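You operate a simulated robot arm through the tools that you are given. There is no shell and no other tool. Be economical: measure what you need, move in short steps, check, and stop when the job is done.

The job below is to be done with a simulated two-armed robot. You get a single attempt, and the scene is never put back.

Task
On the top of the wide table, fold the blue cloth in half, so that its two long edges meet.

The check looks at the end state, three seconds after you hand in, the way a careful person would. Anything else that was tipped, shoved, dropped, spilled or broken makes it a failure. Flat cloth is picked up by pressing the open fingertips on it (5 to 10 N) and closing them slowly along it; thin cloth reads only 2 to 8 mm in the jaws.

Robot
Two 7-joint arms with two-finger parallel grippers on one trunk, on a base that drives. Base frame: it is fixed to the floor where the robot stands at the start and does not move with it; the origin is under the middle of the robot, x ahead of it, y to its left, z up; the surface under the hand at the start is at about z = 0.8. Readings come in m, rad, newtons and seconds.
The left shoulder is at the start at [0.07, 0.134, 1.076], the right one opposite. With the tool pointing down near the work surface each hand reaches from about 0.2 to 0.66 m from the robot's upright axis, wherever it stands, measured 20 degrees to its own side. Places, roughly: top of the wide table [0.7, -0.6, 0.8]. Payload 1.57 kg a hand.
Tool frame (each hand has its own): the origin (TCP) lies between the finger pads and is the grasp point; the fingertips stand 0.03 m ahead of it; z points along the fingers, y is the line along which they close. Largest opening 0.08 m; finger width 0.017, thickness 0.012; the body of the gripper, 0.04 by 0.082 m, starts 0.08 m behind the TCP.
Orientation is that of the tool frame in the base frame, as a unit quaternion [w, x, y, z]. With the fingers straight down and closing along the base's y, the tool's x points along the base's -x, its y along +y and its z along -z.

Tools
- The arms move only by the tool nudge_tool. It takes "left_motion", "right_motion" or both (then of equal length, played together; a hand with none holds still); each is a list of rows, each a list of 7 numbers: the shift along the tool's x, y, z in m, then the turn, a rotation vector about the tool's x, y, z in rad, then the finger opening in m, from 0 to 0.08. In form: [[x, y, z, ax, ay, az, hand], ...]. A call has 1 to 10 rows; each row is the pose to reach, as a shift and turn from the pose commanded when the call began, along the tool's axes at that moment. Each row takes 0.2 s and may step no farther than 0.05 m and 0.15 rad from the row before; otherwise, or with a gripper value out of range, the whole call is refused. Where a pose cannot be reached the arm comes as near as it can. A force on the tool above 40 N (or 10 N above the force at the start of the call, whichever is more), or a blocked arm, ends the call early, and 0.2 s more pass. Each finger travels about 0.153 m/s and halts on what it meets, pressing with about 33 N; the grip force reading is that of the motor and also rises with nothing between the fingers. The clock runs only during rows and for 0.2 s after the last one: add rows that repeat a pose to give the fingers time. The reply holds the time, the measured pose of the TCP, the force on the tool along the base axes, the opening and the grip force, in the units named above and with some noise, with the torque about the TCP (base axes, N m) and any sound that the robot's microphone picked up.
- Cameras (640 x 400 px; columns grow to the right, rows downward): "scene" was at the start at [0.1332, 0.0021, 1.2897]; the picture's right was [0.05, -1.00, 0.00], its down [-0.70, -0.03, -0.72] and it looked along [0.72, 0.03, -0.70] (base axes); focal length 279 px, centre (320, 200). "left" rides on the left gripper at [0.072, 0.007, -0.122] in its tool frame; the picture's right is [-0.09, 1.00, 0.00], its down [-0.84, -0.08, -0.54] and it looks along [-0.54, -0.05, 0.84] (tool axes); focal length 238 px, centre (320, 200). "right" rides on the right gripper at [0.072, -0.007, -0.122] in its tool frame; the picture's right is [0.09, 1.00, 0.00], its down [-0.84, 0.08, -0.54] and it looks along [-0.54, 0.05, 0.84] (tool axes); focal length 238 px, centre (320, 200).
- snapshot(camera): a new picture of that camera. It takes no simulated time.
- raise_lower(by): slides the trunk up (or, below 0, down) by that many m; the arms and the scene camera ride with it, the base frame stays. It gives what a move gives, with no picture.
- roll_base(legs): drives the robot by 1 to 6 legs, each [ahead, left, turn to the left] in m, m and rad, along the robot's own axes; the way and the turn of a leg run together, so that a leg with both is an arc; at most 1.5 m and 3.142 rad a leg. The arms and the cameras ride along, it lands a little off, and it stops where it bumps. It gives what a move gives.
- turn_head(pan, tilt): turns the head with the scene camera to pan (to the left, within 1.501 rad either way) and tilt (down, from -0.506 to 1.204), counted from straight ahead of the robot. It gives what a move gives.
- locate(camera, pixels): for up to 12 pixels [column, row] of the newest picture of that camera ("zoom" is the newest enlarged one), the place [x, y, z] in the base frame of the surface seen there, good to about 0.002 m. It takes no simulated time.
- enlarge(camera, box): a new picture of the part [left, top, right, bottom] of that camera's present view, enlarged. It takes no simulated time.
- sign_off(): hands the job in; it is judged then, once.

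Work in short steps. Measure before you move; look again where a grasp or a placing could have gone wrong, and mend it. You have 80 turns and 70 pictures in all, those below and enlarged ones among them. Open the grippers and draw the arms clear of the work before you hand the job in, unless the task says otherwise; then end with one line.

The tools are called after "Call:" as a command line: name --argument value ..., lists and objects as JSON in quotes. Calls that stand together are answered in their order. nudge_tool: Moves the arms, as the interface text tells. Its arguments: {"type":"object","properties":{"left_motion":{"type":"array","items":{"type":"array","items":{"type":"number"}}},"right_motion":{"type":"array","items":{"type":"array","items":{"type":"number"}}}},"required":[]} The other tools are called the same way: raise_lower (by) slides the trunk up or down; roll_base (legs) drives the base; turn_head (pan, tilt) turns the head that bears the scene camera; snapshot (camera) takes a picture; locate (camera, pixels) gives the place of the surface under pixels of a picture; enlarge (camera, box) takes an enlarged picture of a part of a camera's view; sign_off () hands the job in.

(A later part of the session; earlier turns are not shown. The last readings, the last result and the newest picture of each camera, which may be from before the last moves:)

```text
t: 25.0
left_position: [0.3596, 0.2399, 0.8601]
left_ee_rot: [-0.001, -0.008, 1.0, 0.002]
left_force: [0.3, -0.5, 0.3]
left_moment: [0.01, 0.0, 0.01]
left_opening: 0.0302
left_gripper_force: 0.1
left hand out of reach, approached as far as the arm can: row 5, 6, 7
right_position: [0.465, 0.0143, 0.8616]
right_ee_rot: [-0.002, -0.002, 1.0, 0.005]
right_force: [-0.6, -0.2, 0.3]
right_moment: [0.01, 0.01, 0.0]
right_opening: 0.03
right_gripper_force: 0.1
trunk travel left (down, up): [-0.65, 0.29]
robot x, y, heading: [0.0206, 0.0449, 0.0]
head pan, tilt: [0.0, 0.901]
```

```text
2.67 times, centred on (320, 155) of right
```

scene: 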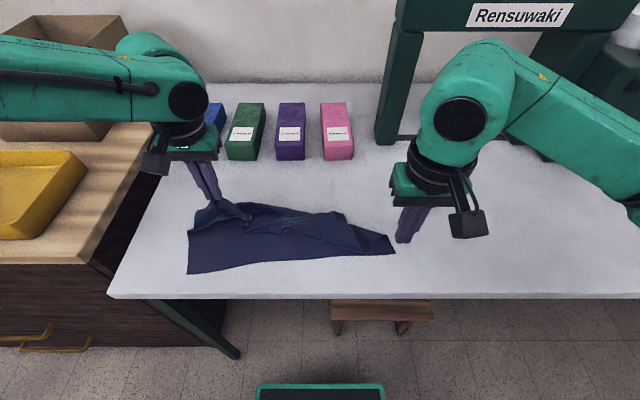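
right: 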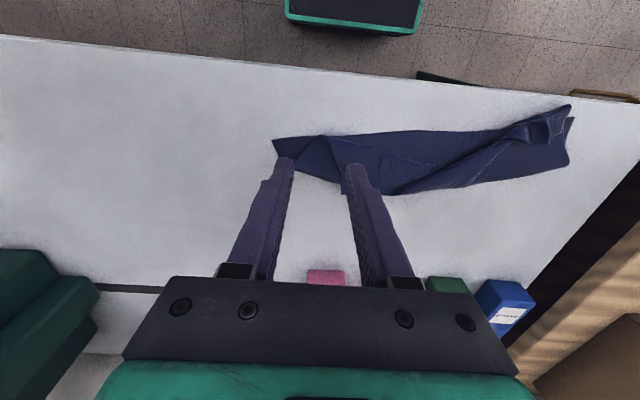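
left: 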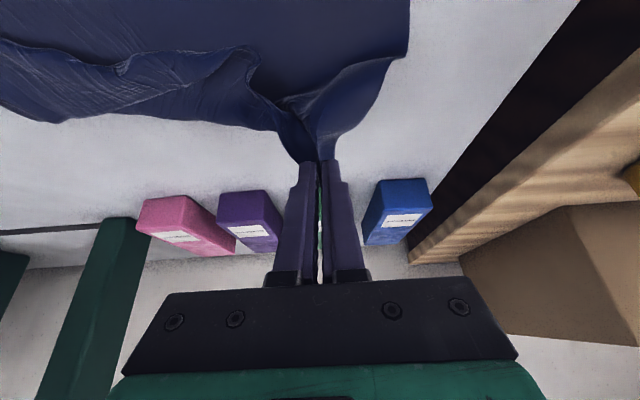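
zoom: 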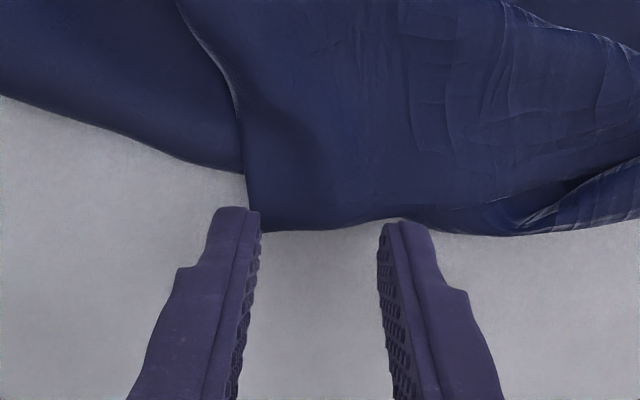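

The left arm's near limit at this stance is x≈0.36, so I lift slightly and roll back 6 cm.

Call:
nudge_tool --left_motion '[[-0.01, 0, -0.02, 0, 0, 0, 0.03], [-0.01, 0, -0.03, 0, 0, 0, 0.03]]' --right_motion '[[0, 0, -0.02, 0, 0, 0, 0.03], [0, 0, -0.03, 0, 0, 0, 0.03]]'

Call:
roll_base --legs '[[-0.06, 0, 0]]'

```text
t: 25.6
left_position: [0.3692, 0.2415, 0.89]
left_ee_rot: [0.0, -0.009, 1.0, 0.002]
left_force: [0.2, -0.2, -0.6]
left_moment: [-0.02, 0.0, 0.06]
left_opening: 0.0304
left_gripper_force: 0.1
right_position: [0.4669, 0.0147, 0.8923]
right_ee_rot: [-0.001, -0.003, 1.0, 0.005]
right_force: [0.0, 0.2, 0.3]
right_moment: [0.02, -0.02, 0.03]
right_opening: 0.0301
right_gripper_force: 0.1
trunk travel left (down, up): [-0.65, 0.29]
robot x, y, heading: [0.02, 0.0381, -0.003]
head pan, tilt: [0.0, 0.901]
```

```text
t: 26.6
left_position: [0.3095, 0.241, 0.8886]
left_ee_rot: [0.0, -0.008, 1.0, 0.003]
left_force: [0.1, 0.0, 0.0]
left_moment: [-0.02, 0.0, 0.01]
left_opening: 0.0302
left_gripper_force: 0.1
right_position: [0.4081, 0.0147, 0.8911]
right_ee_rot: [-0.002, -0.002, 1.0, 0.005]
right_force: [0.0, 0.0, 0.6]
right_moment: [0.03, 0.0, 0.01]
right_opening: 0.0303
right_gripper_force: 0.0
trunk travel left (down, up): [-0.65, 0.29]
robot x, y, heading: [-0.0379, 0.0398, 0.001]
head pan, tilt: [0.0, 0.901]
```

Now I come down next to the grip spots, left to (0.335, 0.238) and right to (0.466, 0.015), just at the cloth surface.

Call:
nudge_tool --left_motion '[[-0.0255, -0.003, 0, 0, 0, 0, 0.03], [-0.0255, -0.003, 0.025, 0, 0, 0, 0.03], [-0.0255, -0.003, 0.044, 0, 0, 0, 0.03], [-0.0255, -0.003, 0.047, 0, 0, 0, 0.03]]' --right_motion '[[-0.03, 0, 0, 0, 0, 0, 0.03], [-0.058, 0, 0.01, 0, 0, 0, 0.03], [-0.058, 0, 0.035, 0, 0, 0, 0.03], [-0.058, 0, 0.045, 0, 0, 0, 0.03]]'

Call:
enlarge --camera "left" --box '[200, 80, 440, 230]'

Call:
enlarge --camera "right" --box '[200, 80, 440, 230]'

```text
t: 27.6
left_position: [0.3353, 0.2408, 0.8447]
left_ee_rot: [0.0, -0.008, 1.0, 0.003]
left_force: [-0.5, 0.1, 0.2]
left_moment: [-0.04, -0.07, 0.01]
left_opening: 0.0302
left_gripper_force: 0.0
right_position: [0.4656, 0.0161, 0.846]
right_ee_rot: [-0.002, -0.003, 1.0, 0.006]
right_force: [0.2, 0.0, -0.2]
right_moment: [-0.01, 0.01, 0.02]
right_opening: 0.0298
right_gripper_force: 0.0
trunk travel left (down, up): [-0.65, 0.29]
robot x, y, heading: [-0.041, 0.0419, 0.001]
head pan, tilt: [0.0, 0.901]
```

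```text
2.67 times, centred on (320, 155) of left
```

zoom: 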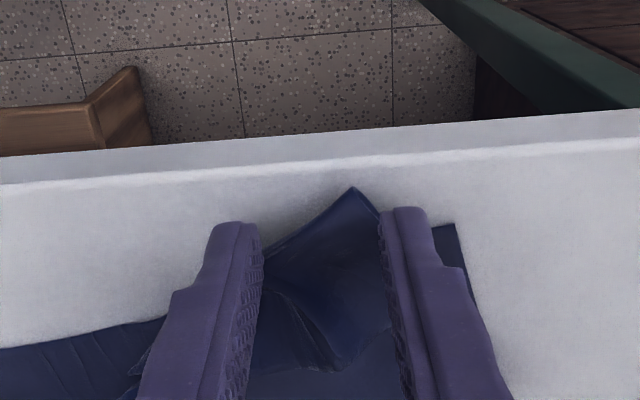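

```text
2.67 times, centred on (320, 155) of right
```

zoom: 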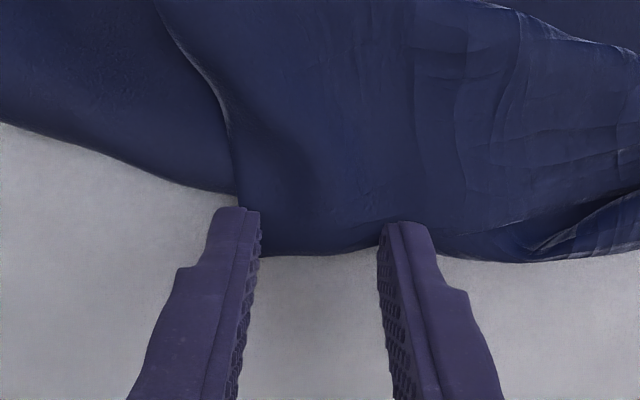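

Both jaws straddle the free flap corners well. I go down 1 cm and close slowly with both.

Call:
nudge_tool --left_motion '[[0, 0, 0.006, 0, 0, 0, 0.03], [0, 0, 0.0115, 0, 0, 0, 0.03], [0, 0, 0.0115, 0, 0, 0, 0.025], [0, 0, 0.0115, 0, 0, 0, 0.02], [0, 0, 0.0115, 0, 0, 0, 0.014], [0, 0, 0.0115, 0, 0, 0, 0.008], [0, 0, 0.0115, 0, 0, 0, 0.0], [0, 0, 0.0115, 0, 0, 0, 0.0], [0, 0, 0.0115, 0, 0, 0, 0.0]]' --right_motion '[[0, 0, 0.005, 0, 0, 0, 0.03], [0, 0, 0.0095, 0, 0, 0, 0.03], [0, 0, 0.0095, 0, 0, 0, 0.025], [0, 0, 0.0095, 0, 0, 0, 0.02], [0, 0, 0.0095, 0, 0, 0, 0.014], [0, 0, 0.0095, 0, 0, 0, 0.008], [0, 0, 0.0095, 0, 0, 0, 0.0], [0, 0, 0.0095, 0, 0, 0, 0.0], [0, 0, 0.0095, 0, 0, 0, 0.0]]'

Call:
enlarge --camera "left" --box '[200, 80, 440, 230]'

Call:
enlarge --camera "right" --box '[200, 80, 440, 230]'

```text
t: 29.6
left_position: [0.3345, 0.2396, 0.833]
left_ee_rot: [0.001, -0.008, 1.0, 0.002]
left_force: [0.1, 1.0, 6.1]
left_moment: [0.0, -0.02, 0.02]
left_opening: 0.0001
left_gripper_force: 21.7
right_position: [0.4645, 0.0156, 0.8364]
right_ee_rot: [-0.001, -0.002, 1.0, 0.006]
right_force: [0.2, -0.1, 0.2]
right_moment: [-0.01, 0.0, -0.01]
right_opening: 0.0025
right_gripper_force: 23.2
trunk travel left (down, up): [-0.65, 0.29]
robot x, y, heading: [-0.0375, 0.0399, 0.001]
head pan, tilt: [0.0, 0.901]
```

```text
2.67 times, centred on (320, 155) of left
```

zoom: 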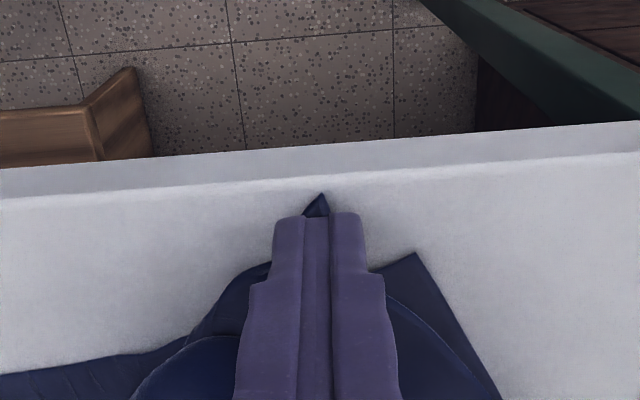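

```text
2.67 times, centred on (320, 155) of right
```

zoom: 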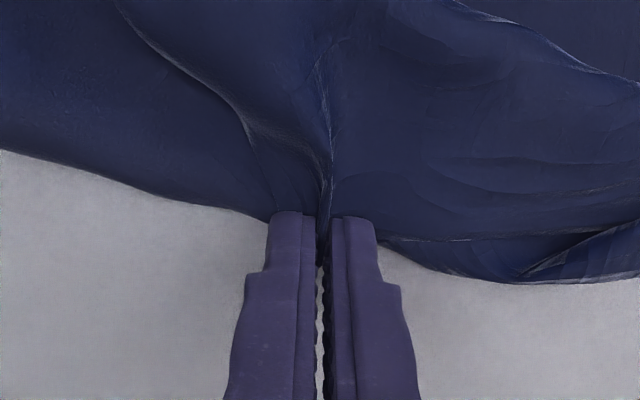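

The right jaw holds the corner (2.5 mm). The left closed on nothing, so I lift it, reopen and look.

Call:
nudge_tool --left_motion '[[0, 0, -0.015, 0, 0, 0, 0.0], [0, 0, -0.03, 0, 0, 0, 0.02], [0, 0, -0.03, 0, 0, 0, 0.04], [0, 0, -0.03, 0, 0, 0, 0.04]]'

Call:
enlarge --camera "left" --box '[200, 80, 440, 230]'

```text
t: 30.6
left_position: [0.3357, 0.2384, 0.8615]
left_ee_rot: [0.0, -0.007, 1.0, 0.003]
left_force: [0.6, 0.3, -0.2]
left_moment: [-0.02, 0.03, -0.01]
left_opening: 0.04
left_gripper_force: 0.0
right_position: [0.4653, 0.0149, 0.8365]
right_ee_rot: [-0.002, -0.003, 1.0, 0.006]
right_force: [-0.1, 0.1, -0.7]
right_moment: [-0.02, 0.01, 0.02]
right_opening: 0.0019
right_gripper_force: 23.9
trunk travel left (down, up): [-0.65, 0.29]
robot x, y, heading: [-0.0399, 0.0425, 0.002]
head pan, tilt: [0.0, 0.901]
```

```text
2.67 times, centred on (320, 155) of left
```

zoom: 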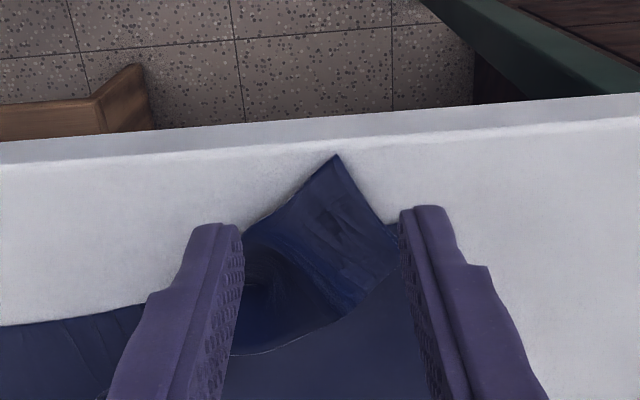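

I measure the flap shape in this view: the tip at (335,155), the right corner at (395,225), the lower edge at (345,310) and the ridge around (290,270).

Call:
locate --camera "zoom" --pixels '[[335, 162], [335, 200], [390, 235], [330, 245], [270, 225], [290, 260], [345, 305], [280, 345], [360, 320], [330, 280], [260, 300], [393, 228]]'

```text
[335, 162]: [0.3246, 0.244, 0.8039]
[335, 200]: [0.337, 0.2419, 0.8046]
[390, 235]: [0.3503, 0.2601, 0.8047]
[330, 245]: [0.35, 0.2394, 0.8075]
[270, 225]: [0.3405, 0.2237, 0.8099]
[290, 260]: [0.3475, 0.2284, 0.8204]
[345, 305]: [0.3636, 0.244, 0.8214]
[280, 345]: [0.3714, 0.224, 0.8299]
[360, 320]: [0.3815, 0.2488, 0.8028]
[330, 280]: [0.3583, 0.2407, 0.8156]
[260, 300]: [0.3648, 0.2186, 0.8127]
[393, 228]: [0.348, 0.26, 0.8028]
```

The flap forms a raised arch (z up to 0.82–0.83) around (0.358, 0.24). I straddle that arch with the tips held at z≈0.808, above the lower layer, and squeeze it.

Call:
nudge_tool --left_motion '[[-0.021, 0.003, 0, 0, 0, 0, 0.05], [-0.021, 0.003, 0.012, 0, 0, 0, 0.05], [-0.021, 0.003, 0.024, 0, 0, 0, 0.05], [-0.021, 0.003, 0.024, 0, 0, 0, 0.04], [-0.021, 0.003, 0.024, 0, 0, 0, 0.03], [-0.021, 0.003, 0.024, 0, 0, 0, 0.02], [-0.021, 0.003, 0.024, 0, 0, 0, 0.01], [-0.021, 0.003, 0.024, 0, 0, 0, 0], [-0.021, 0.003, 0.024, 0, 0, 0, 0]]'

Call:
enlarge --camera "left" --box '[200, 80, 440, 230]'

```text
t: 32.6
left_position: [0.3561, 0.2432, 0.8387]
left_ee_rot: [0.0, -0.007, 1.0, 0.003]
left_force: [0.8, -0.4, 0.3]
left_moment: [0.03, 0.0, 0.05]
left_opening: 0.0034
left_gripper_force: 23.8
right_position: [0.465, 0.0161, 0.8356]
right_ee_rot: [-0.002, -0.003, 1.0, 0.005]
right_force: [0.4, 0.8, -0.6]
right_moment: [0.03, 0.02, 0.0]
right_opening: 0.0023
right_gripper_force: 24.1
trunk travel left (down, up): [-0.65, 0.29]
robot x, y, heading: [-0.0388, 0.0408, -0.002]
head pan, tilt: [0.0, 0.901]
```

```text
2.67 times, centred on (320, 155) of left
```

zoom: 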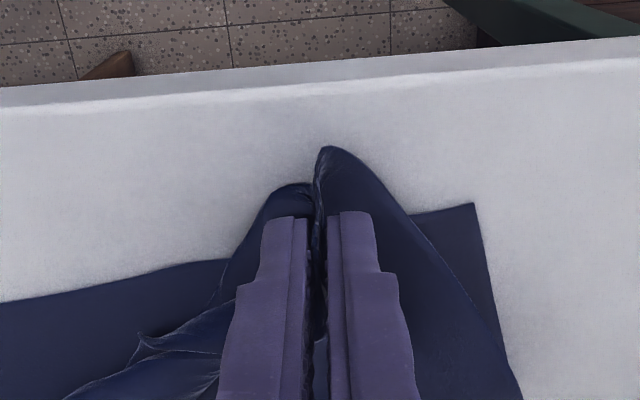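

The left jaw now holds 3.4 mm of flap. I lift both corners (left 8 cm, right 4 cm) and look.

Call:
nudge_tool --left_motion '[[0, 0, -0.02, 0, 0, 0, 0], [-0.01, 0, -0.045, 0, 0, 0, 0], [-0.025, 0, -0.07, 0, 0, 0, 0], [-0.04, 0, -0.085, 0, 0, 0, 0]]' --right_motion '[[0, 0, -0.015, 0, 0, 0, 0], [0, -0.01, -0.03, 0, 0, 0, 0], [0, -0.02, -0.045, 0, 0, 0, 0], [0, -0.03, -0.05, 0, 0, 0, 0]]'

Call:
snapshot --camera "scene"

```text
t: 33.6
left_position: [0.3953, 0.2435, 0.9228]
left_ee_rot: [0.0, -0.008, 1.0, 0.003]
left_force: [-0.1, -0.5, 0.6]
left_moment: [0.03, -0.02, 0.02]
left_opening: 0.0033
left_gripper_force: 24.1
right_position: [0.4649, -0.0149, 0.8877]
right_ee_rot: [-0.002, -0.002, 1.0, 0.006]
right_force: [0.0, 0.4, 0.5]
right_moment: [0.02, 0.01, 0.03]
right_opening: 0.0021
right_gripper_force: 23.5
trunk travel left (down, up): [-0.65, 0.29]
robot x, y, heading: [-0.0422, 0.0387, -0.001]
head pan, tilt: [0.0, 0.901]
```

```text
33 pictures are left
```

scene: 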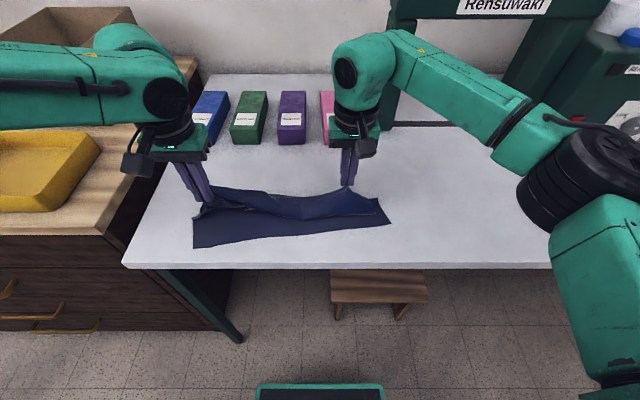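

Both far corners are held and the far edge spans between the hands. I spread the hands to straighten it (right to y≈−0.075) and move both to the far side to flatten the lower layer.

Call:
nudge_tool --left_motion '[[-0.015, 0, 0, 0, 0, 0, 0], [-0.03, 0, 0, 0, 0, 0, 0], [-0.045, 0, 0.005, 0, 0, 0, 0], [-0.055, 0, 0.01, 0, 0, 0, 0]]' --right_motion '[[-0.01, -0.015, 0, 0, 0, 0, 0], [-0.02, -0.03, 0, 0, 0, 0, 0], [-0.03, -0.045, -0.005, 0, 0, 0, 0], [-0.04, -0.06, -0.01, 0, 0, 0, 0]]'

Call:
snapshot --camera "scene"

```text
t: 34.6
left_position: [0.4522, 0.2415, 0.9126]
left_ee_rot: [0.001, -0.007, 1.0, 0.0]
left_force: [1.9, -15.3, -1.1]
left_moment: [-0.38, -0.03, -0.21]
left_opening: 0.0041
left_gripper_force: 24.4
right_position: [0.5075, -0.0718, 0.8975]
right_ee_rot: [-0.002, -0.004, 1.0, 0.008]
right_force: [-1.8, 16.0, 1.7]
right_moment: [0.5, 0.08, -0.11]
right_opening: 0.002
right_gripper_force: 23.4
trunk travel left (down, up): [-0.65, 0.29]
robot x, y, heading: [-0.0393, 0.0386, -0.004]
head pan, tilt: [0.0, 0.901]
```

```text
32 pictures are left
```

scene: 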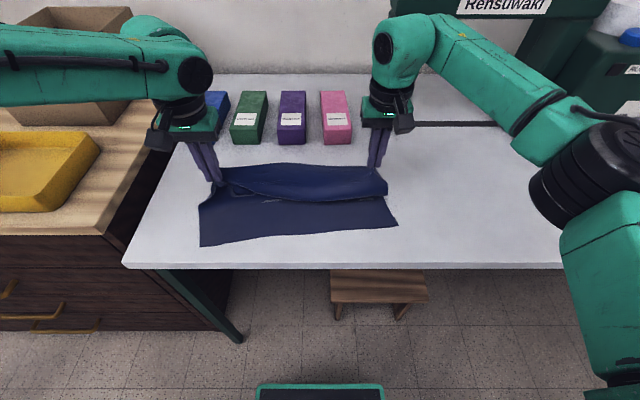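

The edge is taut at 15 N, so I ease the right hand in by 7 mm. Then I roll forward 8 cm to draw the flap toward the far side.

Call:
nudge_tool --right_motion '[[-0.01, 0.004, 0, 0, 0, 0, 0], [-0.015, 0.007, 0, 0, 0, 0, 0]]'

Call:
roll_base --legs '[[0.08, 0, 0]]'

Call:
enlarge --camera "scene" --box '[150, 120, 450, 310]'

```text
t: 35.2
left_position: [0.4519, 0.2434, 0.9123]
left_ee_rot: [0.0, -0.008, 1.0, 0.002]
left_force: [2.7, -14.0, -0.7]
left_moment: [-0.36, -0.08, -0.2]
left_opening: 0.0036
left_gripper_force: 25.2
right_position: [0.5217, -0.0668, 0.897]
right_ee_rot: [-0.002, -0.005, 1.0, 0.005]
right_force: [-2.3, 13.3, 1.3]
right_moment: [0.41, 0.06, -0.1]
right_opening: 0.0024
right_gripper_force: 23.9
trunk travel left (down, up): [-0.65, 0.29]
robot x, y, heading: [-0.0348, 0.0388, 0.003]
head pan, tilt: [0.0, 0.901]
```

```text
t: 36.3
left_position: [0.5334, 0.2429, 0.9139]
left_ee_rot: [0.002, -0.007, 1.0, 0.002]
left_force: [2.5, -14.0, -1.2]
left_moment: [-0.36, 0.0, -0.15]
left_opening: 0.0038
left_gripper_force: 24.9
right_position: [0.6018, -0.0676, 0.8966]
right_ee_rot: [-0.001, -0.002, 1.0, 0.005]
right_force: [-2.3, 14.1, 0.6]
right_moment: [0.41, 0.09, -0.07]
right_opening: 0.0022
right_gripper_force: 24.1
trunk travel left (down, up): [-0.65, 0.29]
robot x, y, heading: [0.0426, 0.0412, -0.007]
head pan, tilt: [0.0, 0.901]
```

```text
2.11 times, centred on (300, 215) of scene
```

zoom: 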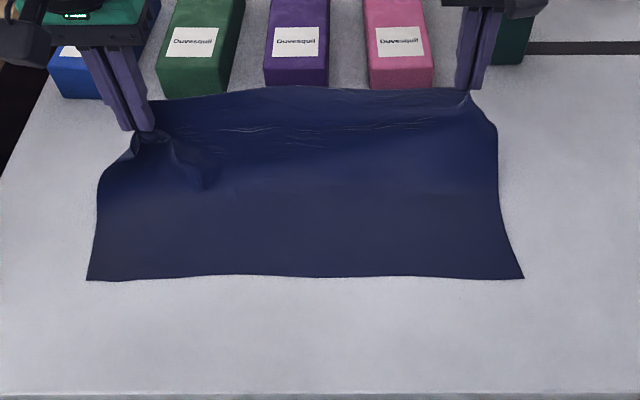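

This has laid the cloth nearly flat again, with a straight near edge and both far corners still held. I locate the near edge and side points.

Call:
locate --camera "zoom" --pixels '[[89, 278], [200, 277], [310, 277], [420, 274], [521, 277], [97, 190], [498, 190], [300, 88], [300, 130], [300, 190], [215, 180], [135, 150]]'

Call:
snapshot --camera "left"

```text
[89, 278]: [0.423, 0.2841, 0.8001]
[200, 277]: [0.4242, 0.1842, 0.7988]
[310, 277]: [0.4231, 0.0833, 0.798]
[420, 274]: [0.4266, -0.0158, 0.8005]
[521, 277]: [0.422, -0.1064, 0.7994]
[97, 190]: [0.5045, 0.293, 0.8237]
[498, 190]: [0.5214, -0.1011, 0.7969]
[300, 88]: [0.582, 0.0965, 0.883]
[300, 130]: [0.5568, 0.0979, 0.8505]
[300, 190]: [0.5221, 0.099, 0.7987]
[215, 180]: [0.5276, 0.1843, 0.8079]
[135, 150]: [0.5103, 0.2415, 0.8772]
```

```text
30 pictures are left
```

left: 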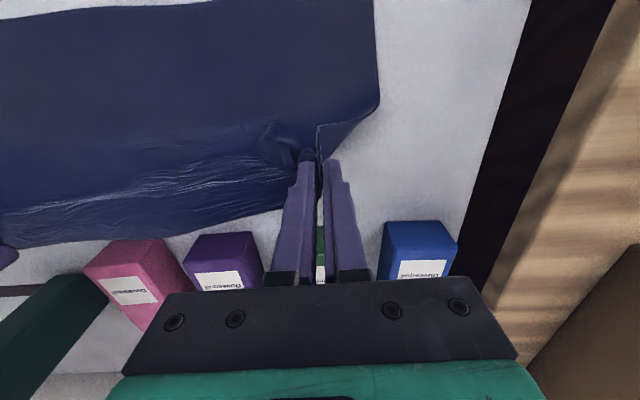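

The near edge is straight at x≈0.423, y −0.106 to 0.284, and the fold line should be at x≈0.53. Hands stay vertical this time, and the reach is fine. I carry the edge up and over toward the near edge, keeping a light stretch.

Call:
nudge_tool --left_motion '[[0.013, -0.002, -0.004, 0, 0, 0, 0], [0.028, -0.005, -0.006, 0, 0, 0, 0], [0.053, -0.009, 0.004, 0, 0, 0, 0], [0.073, -0.009, 0.024, 0, 0, 0, 0], [0.073, -0.009, 0.024, 0, 0, 0, 0]]' --right_motion '[[0.032, -0.003, -0.018, 0, 0, 0, 0], [0.072, -0.008, -0.028, 0, 0, 0, 0], [0.112, -0.013, -0.018, 0, 0, 0, 0], [0.147, -0.013, 0.007, 0, 0, 0, 0], [0.147, -0.013, 0.007, 0, 0, 0, 0]]'

Call:
enlarge --camera "scene" --box '[150, 120, 450, 310]'

```text
t: 37.5
left_position: [0.461, 0.2316, 0.8881]
left_ee_rot: [-0.001, -0.007, 1.0, 0.001]
left_force: [-1.1, -14.4, -0.2]
left_moment: [-0.41, 0.02, -0.19]
left_opening: 0.004
left_gripper_force: 24.8
right_position: [0.4553, -0.0807, 0.8903]
right_ee_rot: [-0.002, -0.001, 1.0, 0.006]
right_force: [1.7, 14.1, 0.0]
right_moment: [0.41, -0.02, -0.1]
right_opening: 0.0021
right_gripper_force: 23.3
trunk travel left (down, up): [-0.65, 0.29]
robot x, y, heading: [0.042, 0.0424, -0.004]
head pan, tilt: [0.0, 0.901]
```

```text
2.11 times, centred on (300, 215) of scene
```

zoom: 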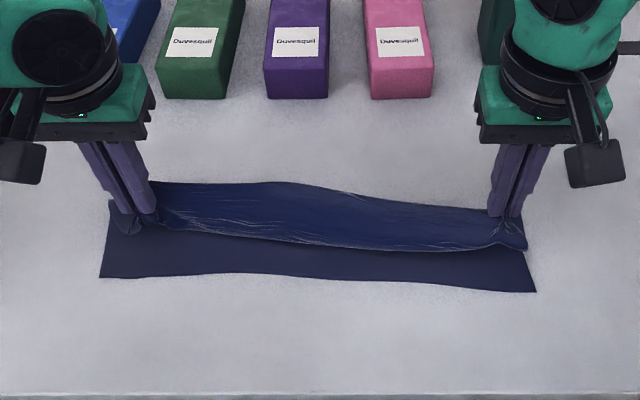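

The far edge is now close to the near edge, which shifted slightly. I measure it again to aim the last part.

Call:
locate --camera "zoom" --pixels '[[101, 277], [200, 275], [310, 277], [420, 285], [534, 291], [250, 237], [350, 246], [450, 248], [520, 246], [112, 225], [300, 185], [150, 235]]'

```text
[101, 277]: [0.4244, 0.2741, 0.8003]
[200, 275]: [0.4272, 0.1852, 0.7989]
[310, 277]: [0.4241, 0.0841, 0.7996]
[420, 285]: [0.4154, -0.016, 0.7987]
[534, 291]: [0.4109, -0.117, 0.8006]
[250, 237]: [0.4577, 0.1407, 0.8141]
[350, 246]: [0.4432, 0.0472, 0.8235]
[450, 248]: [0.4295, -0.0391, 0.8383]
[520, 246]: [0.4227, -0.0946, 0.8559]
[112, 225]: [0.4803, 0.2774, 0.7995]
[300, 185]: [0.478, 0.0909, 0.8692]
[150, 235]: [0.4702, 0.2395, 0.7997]
```

The flap edge droops about 2 cm ahead of the fingers (for example x 0.4295 at y −0.04, with the hand at 0.455). So the hands should set down about 2 cm inside the near edge: left x≈0.437, right x≈0.430.

Call:
nudge_tool --left_motion '[[0.01, 0.001, 0.017, 0, 0, 0, 0], [0.018, 0.001, 0.034, 0, 0, 0, 0], [0.024, 0.001, 0.048, 0, 0, 0, 0], [0.024, 0.001, 0.048, 0, 0, 0, 0]]' --right_motion '[[0.01, 0.001, 0.018, 0, 0, 0, 0], [0.018, 0.001, 0.036, 0, 0, 0, 0], [0.025, 0.001, 0.05, 0, 0, 0, 0], [0.025, 0.001, 0.05, 0, 0, 0, 0]]'

Call:
enlarge --camera "scene" --box '[150, 120, 450, 310]'

Call:
snapshot --camera "left"

```text
t: 38.5
left_position: [0.4359, 0.2335, 0.8404]
left_ee_rot: [0.001, -0.006, 1.0, 0.001]
left_force: [-0.9, -13.0, 1.2]
left_moment: [-0.34, 0.0, -0.17]
left_opening: 0.0036
left_gripper_force: 24.9
right_position: [0.4295, -0.0794, 0.8405]
right_ee_rot: [-0.002, -0.001, 1.0, 0.005]
right_force: [1.3, 13.0, 0.6]
right_moment: [0.43, -0.05, -0.1]
right_opening: 0.0022
right_gripper_force: 23.0
trunk travel left (down, up): [-0.65, 0.29]
robot x, y, heading: [0.0462, 0.036, -0.004]
head pan, tilt: [0.0, 0.901]
```

```text
2.11 times, centred on (300, 215) of scene
```

zoom: 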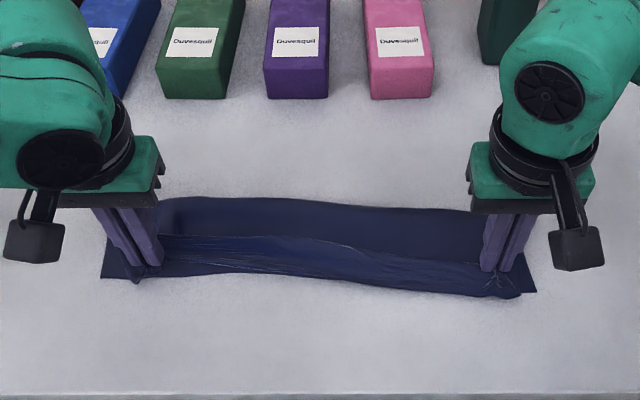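

```text
27 pictures are left
```

left: 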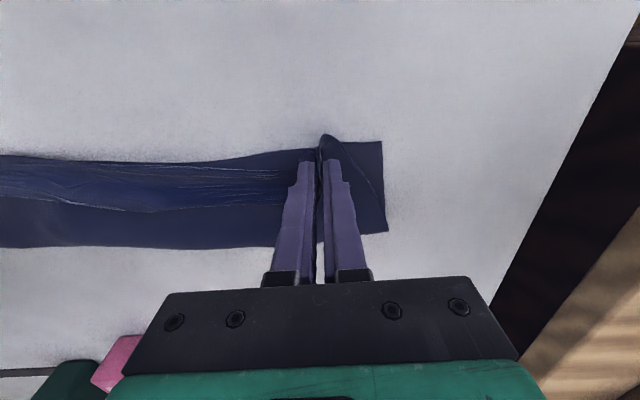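

The flap edge now lies along the near edge. I ease the tension by 3 mm per hand, touch down and open slowly, then lift straight up.

Call:
nudge_tool --left_motion '[[0, -0.003, 0.002, 0, 0, 0, 0], [0, -0.003, 0.004, 0, 0, 0, 0.006], [0, -0.003, 0.004, 0, 0, 0, 0.014], [0, -0.003, 0.004, 0, 0, 0, 0.022], [0, -0.003, 0.004, 0, 0, 0, 0.03], [0, -0.003, -0.01, 0, 0, 0, 0.034], [0, -0.003, -0.04, 0, 0, 0, 0.034], [0, -0.003, -0.08, 0, 0, 0, 0.034], [-0.02, 0.0, -0.11, 0, 0, 0, 0.034], [-0.06, 0.0, -0.13, 0, 0, 0, 0.034]]' --right_motion '[[0, 0.003, 0.002, 0, 0, 0, 0], [0, 0.003, 0.004, 0, 0, 0, 0.006], [0, 0.003, 0.004, 0, 0, 0, 0.014], [0, 0.003, 0.004, 0, 0, 0, 0.022], [0, 0.003, 0.004, 0, 0, 0, 0.03], [0, 0.003, -0.01, 0, 0, 0, 0.034], [0, 0.003, -0.04, 0, 0, 0, 0.034], [0, 0.003, -0.08, 0, 0, 0, 0.034], [-0.02, 0.0, -0.11, 0, 0, 0, 0.034], [-0.06, 0.0, -0.13, 0, 0, 0, 0.034]]'

Call:
enlarge --camera "scene" --box '[180, 160, 420, 310]'

```text
t: 40.7
left_position: [0.4989, 0.2342, 0.9683]
left_ee_rot: [-0.002, -0.008, 1.0, 0.001]
left_force: [0.2, 0.3, -0.5]
left_moment: [0.01, 0.05, 0.04]
left_opening: 0.0341
left_gripper_force: 0.0
right_position: [0.492, -0.0798, 0.9685]
right_ee_rot: [-0.004, -0.003, 1.0, 0.004]
right_force: [0.2, 0.5, -0.4]
right_moment: [0.01, 0.02, 0.0]
right_opening: 0.0339
right_gripper_force: 0.0
trunk travel left (down, up): [-0.65, 0.29]
robot x, y, heading: [0.0453, 0.0414, -0.008]
head pan, tilt: [0.0, 0.901]
```

```text
2.67 times, centred on (300, 235) of scene
```

zoom: 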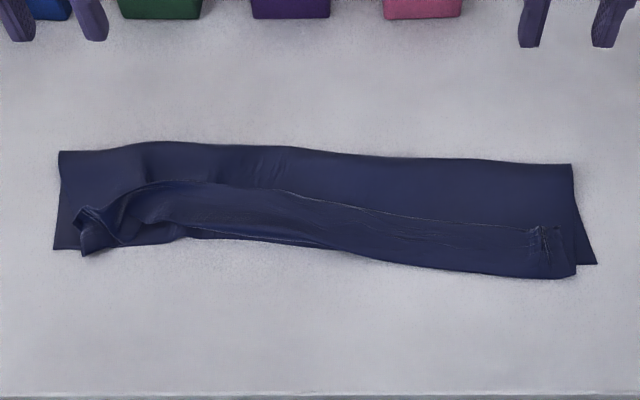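

Released. A thin line from zoom (290,190) to (575,235) suggests that the far strip is rolled back on itself. I measure the widths to find out.

Call:
locate --camera "zoom" --pixels '[[62, 153], [57, 247], [568, 167], [592, 262], [572, 274], [450, 160], [450, 215], [450, 230], [450, 266], [300, 150], [300, 185], [300, 238]]'

Call:
enlarge --camera "scene" --box '[320, 210, 420, 275]'

Call:
enlarge --camera "scene" --box '[190, 205, 290, 270]'

```text
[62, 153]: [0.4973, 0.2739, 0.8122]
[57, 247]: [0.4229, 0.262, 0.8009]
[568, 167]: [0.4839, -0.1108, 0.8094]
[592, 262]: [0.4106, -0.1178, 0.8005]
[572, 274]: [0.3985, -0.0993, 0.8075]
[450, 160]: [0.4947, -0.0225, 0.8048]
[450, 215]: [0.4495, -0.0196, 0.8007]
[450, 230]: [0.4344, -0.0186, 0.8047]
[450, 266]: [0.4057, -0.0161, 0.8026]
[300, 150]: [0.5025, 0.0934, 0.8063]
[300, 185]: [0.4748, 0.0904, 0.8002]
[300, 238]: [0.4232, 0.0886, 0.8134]
```

```text
6.15 times, centred on (370, 242) of scene
```

zoom: 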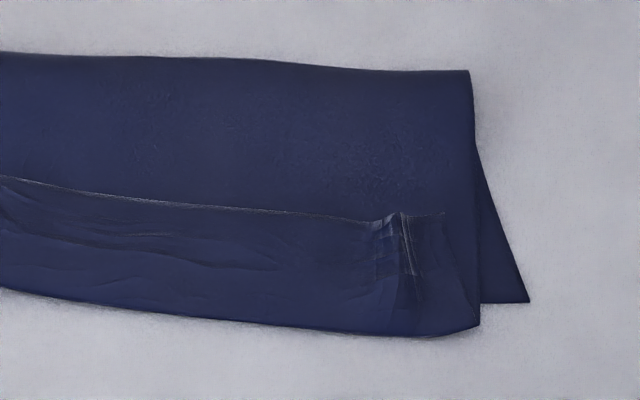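

```text
6.15 times, centred on (240, 238) of scene
```

zoom: 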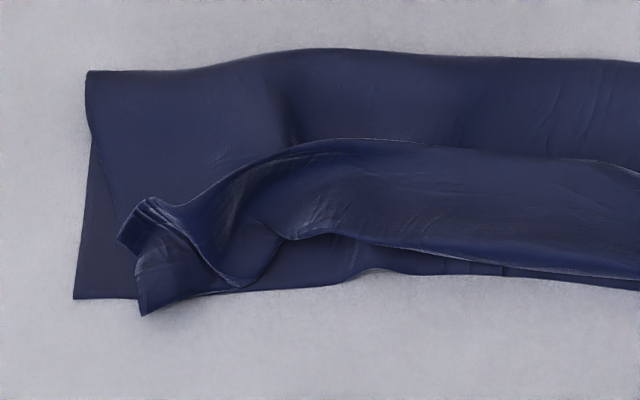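

The measurement confirms it: the far strip (3–4 cm) is turned back on itself. The lower layer only spans x 0.411–0.49 because my path let the flap go slack. The best fix is to re-grip both pinch spots, unfold to the far side as before, and refold with a smaller grip and no slack. I measure the grip ridges.

Call:
locate --camera "zoom" --pixels '[[150, 205], [130, 235], [145, 310], [165, 240], [190, 235], [220, 265], [240, 280], [215, 200], [180, 275], [270, 230], [300, 240], [350, 145]]'

Call:
locate --camera "scene" --pixels '[[385, 245], [383, 247], [386, 251], [380, 246], [390, 246], [387, 258], [375, 244], [396, 262], [385, 241], [380, 252]]'

```text
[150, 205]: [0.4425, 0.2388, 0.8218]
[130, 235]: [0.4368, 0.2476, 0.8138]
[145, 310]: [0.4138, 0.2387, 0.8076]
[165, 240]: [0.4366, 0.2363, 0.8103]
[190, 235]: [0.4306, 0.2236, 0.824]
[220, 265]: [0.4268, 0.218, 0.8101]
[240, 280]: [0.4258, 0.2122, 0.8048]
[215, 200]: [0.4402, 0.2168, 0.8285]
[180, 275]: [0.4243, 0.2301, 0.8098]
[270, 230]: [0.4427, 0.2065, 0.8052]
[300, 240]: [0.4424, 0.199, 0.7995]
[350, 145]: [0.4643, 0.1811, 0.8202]
```

```text
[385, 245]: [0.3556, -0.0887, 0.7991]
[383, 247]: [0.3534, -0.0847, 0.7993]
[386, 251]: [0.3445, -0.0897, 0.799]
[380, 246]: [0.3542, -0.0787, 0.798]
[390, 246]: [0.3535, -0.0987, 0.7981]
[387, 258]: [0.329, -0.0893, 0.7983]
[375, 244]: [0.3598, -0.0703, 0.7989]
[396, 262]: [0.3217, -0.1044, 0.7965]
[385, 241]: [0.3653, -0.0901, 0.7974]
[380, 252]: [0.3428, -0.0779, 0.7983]
```

The scene pixels referred to an older view, so I re-take the right-end enlargement and measure there.

Call:
enlarge --camera "scene" --box '[320, 210, 420, 275]'

Call:
locate --camera "zoom" --pixels '[[402, 215], [405, 235], [412, 260], [400, 290], [375, 235], [430, 235], [390, 222], [440, 216], [340, 230], [475, 320], [350, 195], [340, 212]]'

```text
6.15 times, centred on (370, 242) of scene
```

zoom: 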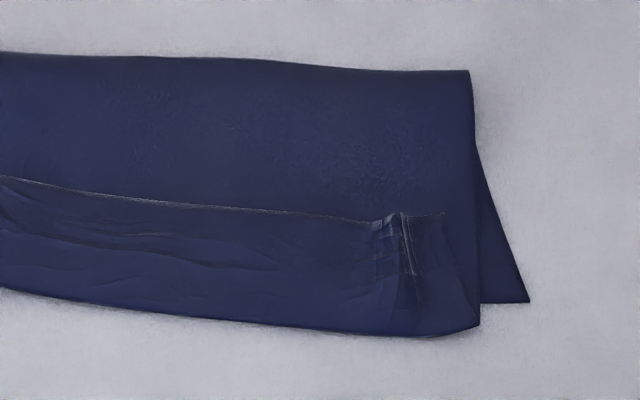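

```text
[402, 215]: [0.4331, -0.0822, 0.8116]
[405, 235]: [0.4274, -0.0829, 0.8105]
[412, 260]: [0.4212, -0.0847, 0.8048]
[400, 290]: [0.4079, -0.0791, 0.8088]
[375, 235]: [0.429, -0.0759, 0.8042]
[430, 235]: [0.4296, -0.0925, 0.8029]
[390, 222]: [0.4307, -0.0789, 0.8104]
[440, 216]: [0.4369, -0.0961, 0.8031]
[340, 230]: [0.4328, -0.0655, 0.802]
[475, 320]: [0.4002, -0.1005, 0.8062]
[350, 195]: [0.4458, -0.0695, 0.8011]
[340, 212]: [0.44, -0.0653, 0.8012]
```

The right ridge stands at (0.431, −0.081), z 0.811, and the left tuft at (0.440, 0.240), z 0.822. I come down straddling each with the tips just above the layers beneath, and close.

Call:
nudge_tool --left_motion '[[0.04, 0.006, 0.02, 0, 0, 0, 0.034], [0.059, 0.006, 0.06, 0, 0, 0, 0.034], [0.059, 0.006, 0.1, 0, 0, 0, 0.034], [0.059, 0.006, 0.12, 0, 0, 0, 0.034], [0.059, 0.006, 0.1313, 0, 0, 0, 0.034], [0.059, 0.006, 0.1313, 0, 0, 0, 0.024], [0.059, 0.006, 0.1313, 0, 0, 0, 0.014], [0.059, 0.006, 0.1313, 0, 0, 0, 0.0], [0.059, 0.006, 0.1313, 0, 0, 0, 0.0]]' --right_motion '[[0.04, -0.001, 0.02, 0, 0, 0, 0.026], [0.061, -0.001, 0.06, 0, 0, 0, 0.026], [0.061, -0.001, 0.1, 0, 0, 0, 0.026], [0.061, -0.001, 0.12, 0, 0, 0, 0.026], [0.061, -0.001, 0.134, 0, 0, 0, 0.026], [0.061, -0.001, 0.134, 0, 0, 0, 0.018], [0.061, -0.001, 0.134, 0, 0, 0, 0.01], [0.061, -0.001, 0.134, 0, 0, 0, 0.0], [0.061, -0.001, 0.134, 0, 0, 0, 0.0]]'

Call:
nudge_tool --left_motion '[[0, 0, -0.015, 0, 0, 0, 0], [0, 0, -0.03, 0, 0, 0, 0]]' --right_motion '[[0, 0, -0.015, 0, 0, 0, 0], [0, 0, -0.03, 0, 0, 0, 0]]'

Call:
enlarge --camera "scene" --box '[180, 160, 420, 310]'

```text
t: 42.7
left_position: [0.4382, 0.2393, 0.8383]
left_ee_rot: [0.001, -0.006, 1.0, 0.002]
left_force: [0.0, -0.1, 1.2]
left_moment: [0.0, -0.02, -0.02]
left_opening: 0.0019
left_gripper_force: 23.5
right_position: [0.429, -0.082, 0.8364]
right_ee_rot: [-0.001, -0.002, 1.0, 0.006]
right_force: [0.2, -0.3, 0.0]
right_moment: [0.01, -0.02, -0.03]
right_opening: 0.0021
right_gripper_force: 23.3
trunk travel left (down, up): [-0.65, 0.29]
robot x, y, heading: [0.0434, 0.0394, -0.007]
head pan, tilt: [0.0, 0.901]
```

```text
t: 43.3
left_position: [0.4373, 0.239, 0.8683]
left_ee_rot: [0.0, -0.007, 1.0, 0.002]
left_force: [0.3, 0.2, 0.0]
left_moment: [-0.03, 0.0, 0.0]
left_opening: 0.0018
left_gripper_force: 23.7
right_position: [0.4296, -0.0823, 0.867]
right_ee_rot: [-0.002, -0.002, 1.0, 0.005]
right_force: [-0.2, -0.3, -0.1]
right_moment: [0.0, -0.02, -0.04]
right_opening: 0.0023
right_gripper_force: 24.1
trunk travel left (down, up): [-0.65, 0.29]
robot x, y, heading: [0.0433, 0.0395, -0.006]
head pan, tilt: [0.0, 0.901]
```

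```text
2.67 times, centred on (300, 235) of scene
```

zoom: 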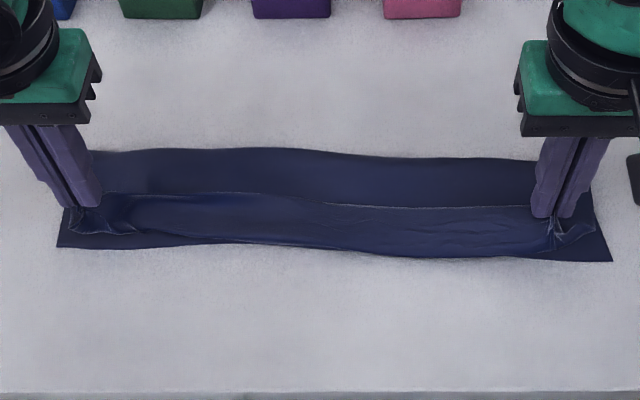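

Both corners are held and the edge is straight. I unfold: up and toward the far side with the arms, then roll forward 8 cm.

Call:
nudge_tool --left_motion '[[-0.01, 0, -0.02, 0, 0, 0, 0], [-0.03, 0, -0.035, 0, 0, 0, 0], [-0.05, 0, -0.04, 0, 0, 0, 0], [-0.075, 0, -0.04, 0, 0, 0, 0]]' --right_motion '[[-0.01, 0, -0.02, 0, 0, 0, 0], [-0.03, 0, -0.035, 0, 0, 0, 0], [-0.055, 0, -0.04, 0, 0, 0, 0], [-0.083, 0, -0.04, 0, 0, 0, 0]]'

Call:
roll_base --legs '[[0.08, 0, 0]]'

Call:
enlarge --camera "scene" --box '[150, 120, 450, 310]'

```text
t: 44.3
left_position: [0.5128, 0.2413, 0.9099]
left_ee_rot: [-0.001, -0.006, 1.0, 0.002]
left_force: [0.5, 0.6, -1.0]
left_moment: [-0.03, 0.04, -0.03]
left_opening: 0.0018
left_gripper_force: 23.6
right_position: [0.514, -0.0823, 0.9052]
right_ee_rot: [-0.001, -0.002, 1.0, 0.006]
right_force: [0.0, -0.2, 0.3]
right_moment: [-0.01, -0.01, 0.01]
right_opening: 0.0021
right_gripper_force: 23.7
trunk travel left (down, up): [-0.65, 0.29]
robot x, y, heading: [0.0404, 0.0391, -0.008]
head pan, tilt: [0.0, 0.901]
```

```text
t: 45.3
left_position: [0.5919, 0.2421, 0.91]
left_ee_rot: [0.0, -0.007, 1.0, 0.002]
left_force: [-0.7, -0.1, -0.5]
left_moment: [-0.04, 0.01, 0.0]
left_opening: 0.0019
left_gripper_force: 23.6
right_position: [0.5921, -0.081, 0.9059]
right_ee_rot: [0.0, -0.003, 1.0, 0.005]
right_force: [-0.3, -0.2, -0.2]
right_moment: [0.01, 0.0, -0.01]
right_opening: 0.002
right_gripper_force: 23.9
trunk travel left (down, up): [-0.65, 0.29]
robot x, y, heading: [0.1236, 0.0418, 0.0]
head pan, tilt: [0.0, 0.901]
```

```text
2.11 times, centred on (300, 215) of scene
```

zoom: 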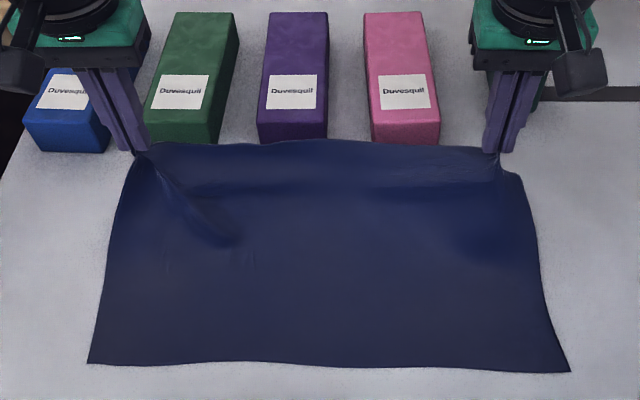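

The cloth is fully open again with both far corners held. I measure the near edge and where the flat part ends.

Call:
locate --camera "zoom" --pixels '[[90, 362], [200, 362], [320, 366], [450, 367], [567, 371], [110, 250], [540, 250], [320, 250], [320, 200], [320, 145], [215, 225], [130, 165]]'

Call:
enlarge --camera "left" --box '[200, 80, 440, 230]'

Call:
enlarge --camera "right" --box '[200, 80, 440, 230]'

```text
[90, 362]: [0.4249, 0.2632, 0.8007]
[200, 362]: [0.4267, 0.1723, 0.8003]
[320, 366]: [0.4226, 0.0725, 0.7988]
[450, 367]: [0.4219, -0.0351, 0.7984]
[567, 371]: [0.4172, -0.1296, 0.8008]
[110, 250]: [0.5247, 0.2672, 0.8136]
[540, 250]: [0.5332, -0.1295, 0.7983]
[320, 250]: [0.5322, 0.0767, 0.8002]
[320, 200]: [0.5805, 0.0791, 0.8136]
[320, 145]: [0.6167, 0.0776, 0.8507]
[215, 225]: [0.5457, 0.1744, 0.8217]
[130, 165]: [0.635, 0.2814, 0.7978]
```

```text
2.67 times, centred on (320, 155) of left
```

zoom: 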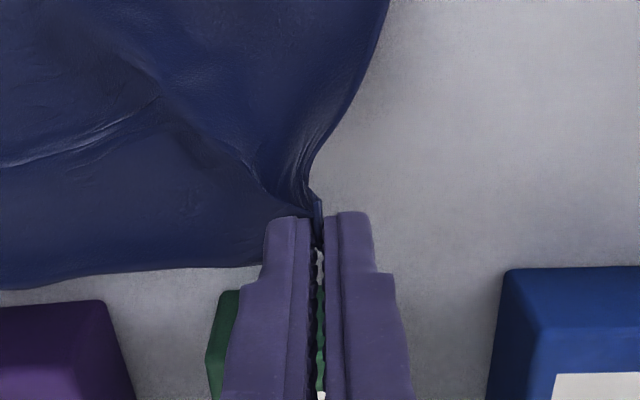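

```text
2.67 times, centred on (320, 155) of right
```

zoom: 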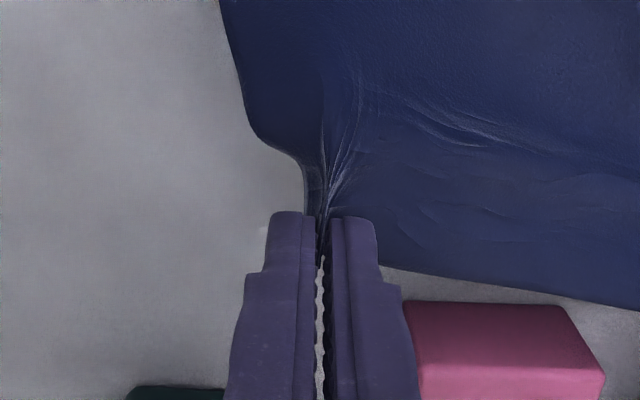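

The near edge is at x≈0.421, so the fold line should be at x≈0.529. The far edge is held within about 1 cm of its end. I roll back 8 cm with the hands staying within the flap's radius, so the lower layer isn't lifted.

Call:
roll_base --legs '[[-0.08, 0, 0]]'

Call:
enlarge --camera "scene" --box '[150, 120, 450, 310]'

```text
t: 46.4
left_position: [0.5133, 0.2431, 0.9099]
left_ee_rot: [0.0, -0.008, 1.0, 0.001]
left_force: [-0.8, -0.2, 0.8]
left_moment: [-0.01, 0.0, -0.03]
left_opening: 0.0022
left_gripper_force: 23.2
right_position: [0.5146, -0.081, 0.9049]
right_ee_rot: [-0.001, -0.003, 1.0, 0.005]
right_force: [1.0, -0.2, -0.2]
right_moment: [-0.04, 0.0, -0.01]
right_opening: 0.0024
right_gripper_force: 24.0
trunk travel left (down, up): [-0.65, 0.29]
robot x, y, heading: [0.0467, 0.0402, -0.001]
head pan, tilt: [0.0, 0.901]
```

```text
2.11 times, centred on (300, 215) of scene
```

zoom: 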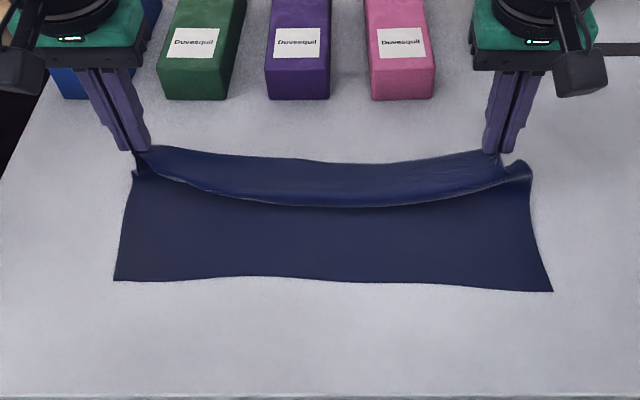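

The fold is forming cleanly with the near edge unmoved. I spread the hands about 1 cm to straighten the edge, and follow the arc down to just above the near edge.

Call:
nudge_tool --left_motion '[[0.018, 0.001, 0.005, 0, 0, 0, 0], [0.038, 0.001, 0.015, 0, 0, 0, 0], [0.058, 0.001, 0.03, 0, 0, 0, 0], [0.07, 0.001, 0.048, 0, 0, 0, 0], [0.08, 0.001, 0.063, 0, 0, 0, 0]]' --right_motion '[[0.018, -0.003, 0.0, 0, 0, 0, 0], [0.038, -0.006, 0.01, 0, 0, 0, 0], [0.06, -0.009, 0.025, 0, 0, 0, 0], [0.076, -0.009, 0.043, 0, 0, 0, 0], [0.087, -0.009, 0.058, 0, 0, 0, 0]]'

Call:
enlarge --camera "scene" --box '[150, 120, 450, 310]'

```text
t: 47.6
left_position: [0.4341, 0.2422, 0.8475]
left_ee_rot: [0.001, -0.008, 1.0, 0.001]
left_force: [0.1, 0.1, 0.3]
left_moment: [0.0, 0.01, 0.03]
left_opening: 0.0019
left_gripper_force: 23.2
right_position: [0.4254, -0.09, 0.8497]
right_ee_rot: [-0.002, -0.005, 1.0, 0.005]
right_force: [0.4, -0.9, -0.4]
right_moment: [-0.01, 0.04, 0.03]
right_opening: 0.0022
right_gripper_force: 24.1
trunk travel left (down, up): [-0.65, 0.29]
robot x, y, heading: [0.046, 0.0374, 0.0]
head pan, tilt: [0.0, 0.901]
```

```text
2.11 times, centred on (300, 215) of scene
```

zoom: 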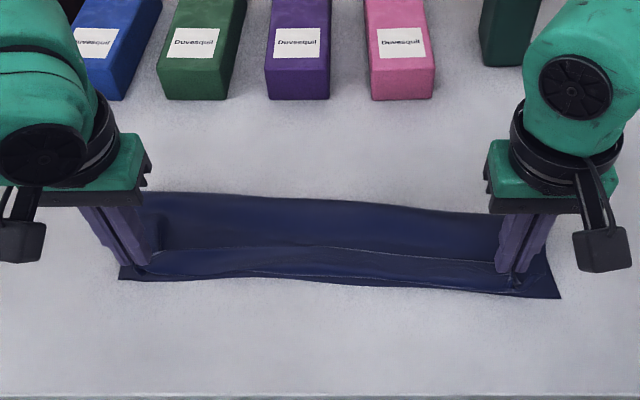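

A small belly seems to hang in front of the fingers again. I measure the fold line and the layers before laying it down.

Call:
locate --camera "zoom" --pixels '[[300, 200], [200, 195], [450, 212], [300, 240], [300, 248], [300, 262], [300, 276], [300, 282], [420, 262], [420, 280], [420, 288], [557, 297]]'

Call:
enlarge --camera "scene" --box '[320, 210, 440, 275]'

```text
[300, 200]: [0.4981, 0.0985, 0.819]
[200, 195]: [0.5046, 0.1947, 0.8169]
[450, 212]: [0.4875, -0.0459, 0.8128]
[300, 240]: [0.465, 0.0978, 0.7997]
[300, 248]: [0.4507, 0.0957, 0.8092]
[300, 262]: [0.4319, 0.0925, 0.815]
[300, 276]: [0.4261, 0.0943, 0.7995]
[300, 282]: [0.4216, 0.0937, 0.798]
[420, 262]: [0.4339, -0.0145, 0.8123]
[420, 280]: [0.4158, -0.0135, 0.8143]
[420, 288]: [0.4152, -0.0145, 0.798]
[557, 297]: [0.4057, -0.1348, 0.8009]
```

```text
5.33 times, centred on (380, 242) of scene
```

zoom: 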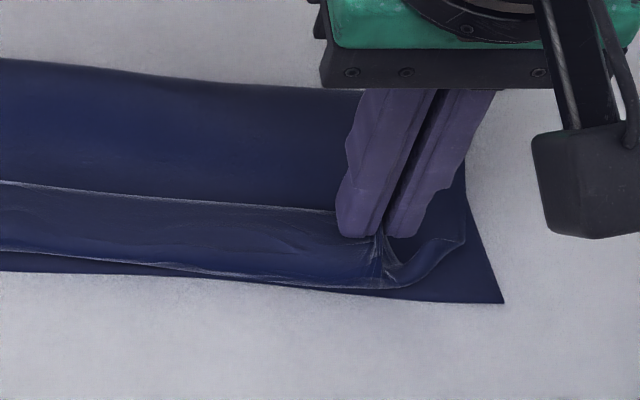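

It is a belly: the fold line slid to x≈0.50 because the lower layer was lifted on the way. I go back out to the far side to re-lay the lower layer, then bring the edge over low, so that the fold stays at ≈0.53.

Call:
nudge_tool --left_motion '[[-0.03, 0, -0.022, 0, 0, 0, 0], [-0.07, 0, -0.042, 0, 0, 0, 0], [-0.11, 0, -0.05, 0, 0, 0, 0], [-0.137, 0, -0.05, 0, 0, 0, 0], [-0.137, 0, -0.05, 0, 0, 0, 0]]' --right_motion '[[-0.03, 0, -0.02, 0, 0, 0, 0], [-0.075, 0, -0.04, 0, 0, 0, 0], [-0.12, 0, -0.048, 0, 0, 0, 0], [-0.15, 0, -0.048, 0, 0, 0, 0], [-0.15, 0, -0.048, 0, 0, 0, 0]]'

Call:
roll_base --legs '[[0.035, 0, 0]]'

Call:
enlarge --camera "scene" --box '[150, 120, 450, 310]'

Call:
locate --camera "zoom" --pixels '[[320, 310], [320, 260], [320, 220], [320, 190], [320, 170], [320, 150]]'

```text
t: 48.8
left_position: [0.5691, 0.245, 0.8987]
left_ee_rot: [0.0, -0.007, 1.0, 0.003]
left_force: [-0.9, 0.4, 0.0]
left_moment: [0.01, -0.05, 0.02]
left_opening: 0.0019
left_gripper_force: 23.7
right_position: [0.5754, -0.0929, 0.8972]
right_ee_rot: [0.0, -0.004, 1.0, 0.004]
right_force: [0.9, 0.1, 0.0]
right_moment: [0.02, 0.02, 0.0]
right_opening: 0.0022
right_gripper_force: 23.5
trunk travel left (down, up): [-0.65, 0.29]
robot x, y, heading: [0.0426, 0.0414, 0.001]
head pan, tilt: [0.0, 0.901]
```

```text
t: 49.6
left_position: [0.6028, 0.2447, 0.8994]
left_ee_rot: [0.002, -0.008, 1.0, 0.001]
left_force: [0.4, 0.1, 0.2]
left_moment: [-0.02, -0.01, -0.01]
left_opening: 0.0019
left_gripper_force: 23.6
right_position: [0.6101, -0.0917, 0.8983]
right_ee_rot: [0.0, -0.003, 1.0, 0.006]
right_force: [-0.1, 0.3, 0.5]
right_moment: [-0.03, 0.02, -0.05]
right_opening: 0.0021
right_gripper_force: 24.1
trunk travel left (down, up): [-0.65, 0.29]
robot x, y, heading: [0.0782, 0.0384, -0.001]
head pan, tilt: [0.0, 0.901]
```

```text
2.11 times, centred on (300, 215) of scene
```

zoom: 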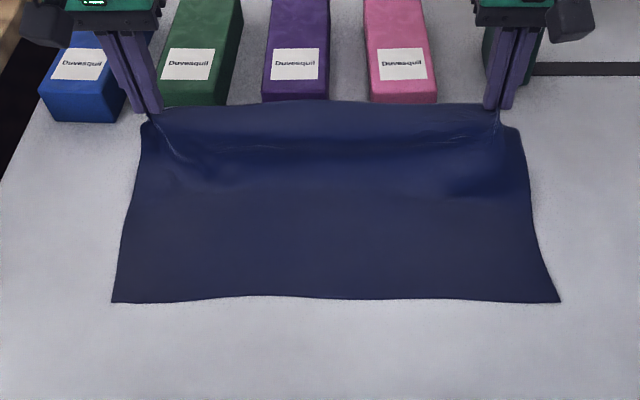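

```text
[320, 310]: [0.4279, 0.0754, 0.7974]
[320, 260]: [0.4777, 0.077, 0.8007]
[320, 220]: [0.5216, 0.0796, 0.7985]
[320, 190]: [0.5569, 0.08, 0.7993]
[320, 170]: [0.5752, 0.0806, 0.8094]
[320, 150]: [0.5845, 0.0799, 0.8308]
```

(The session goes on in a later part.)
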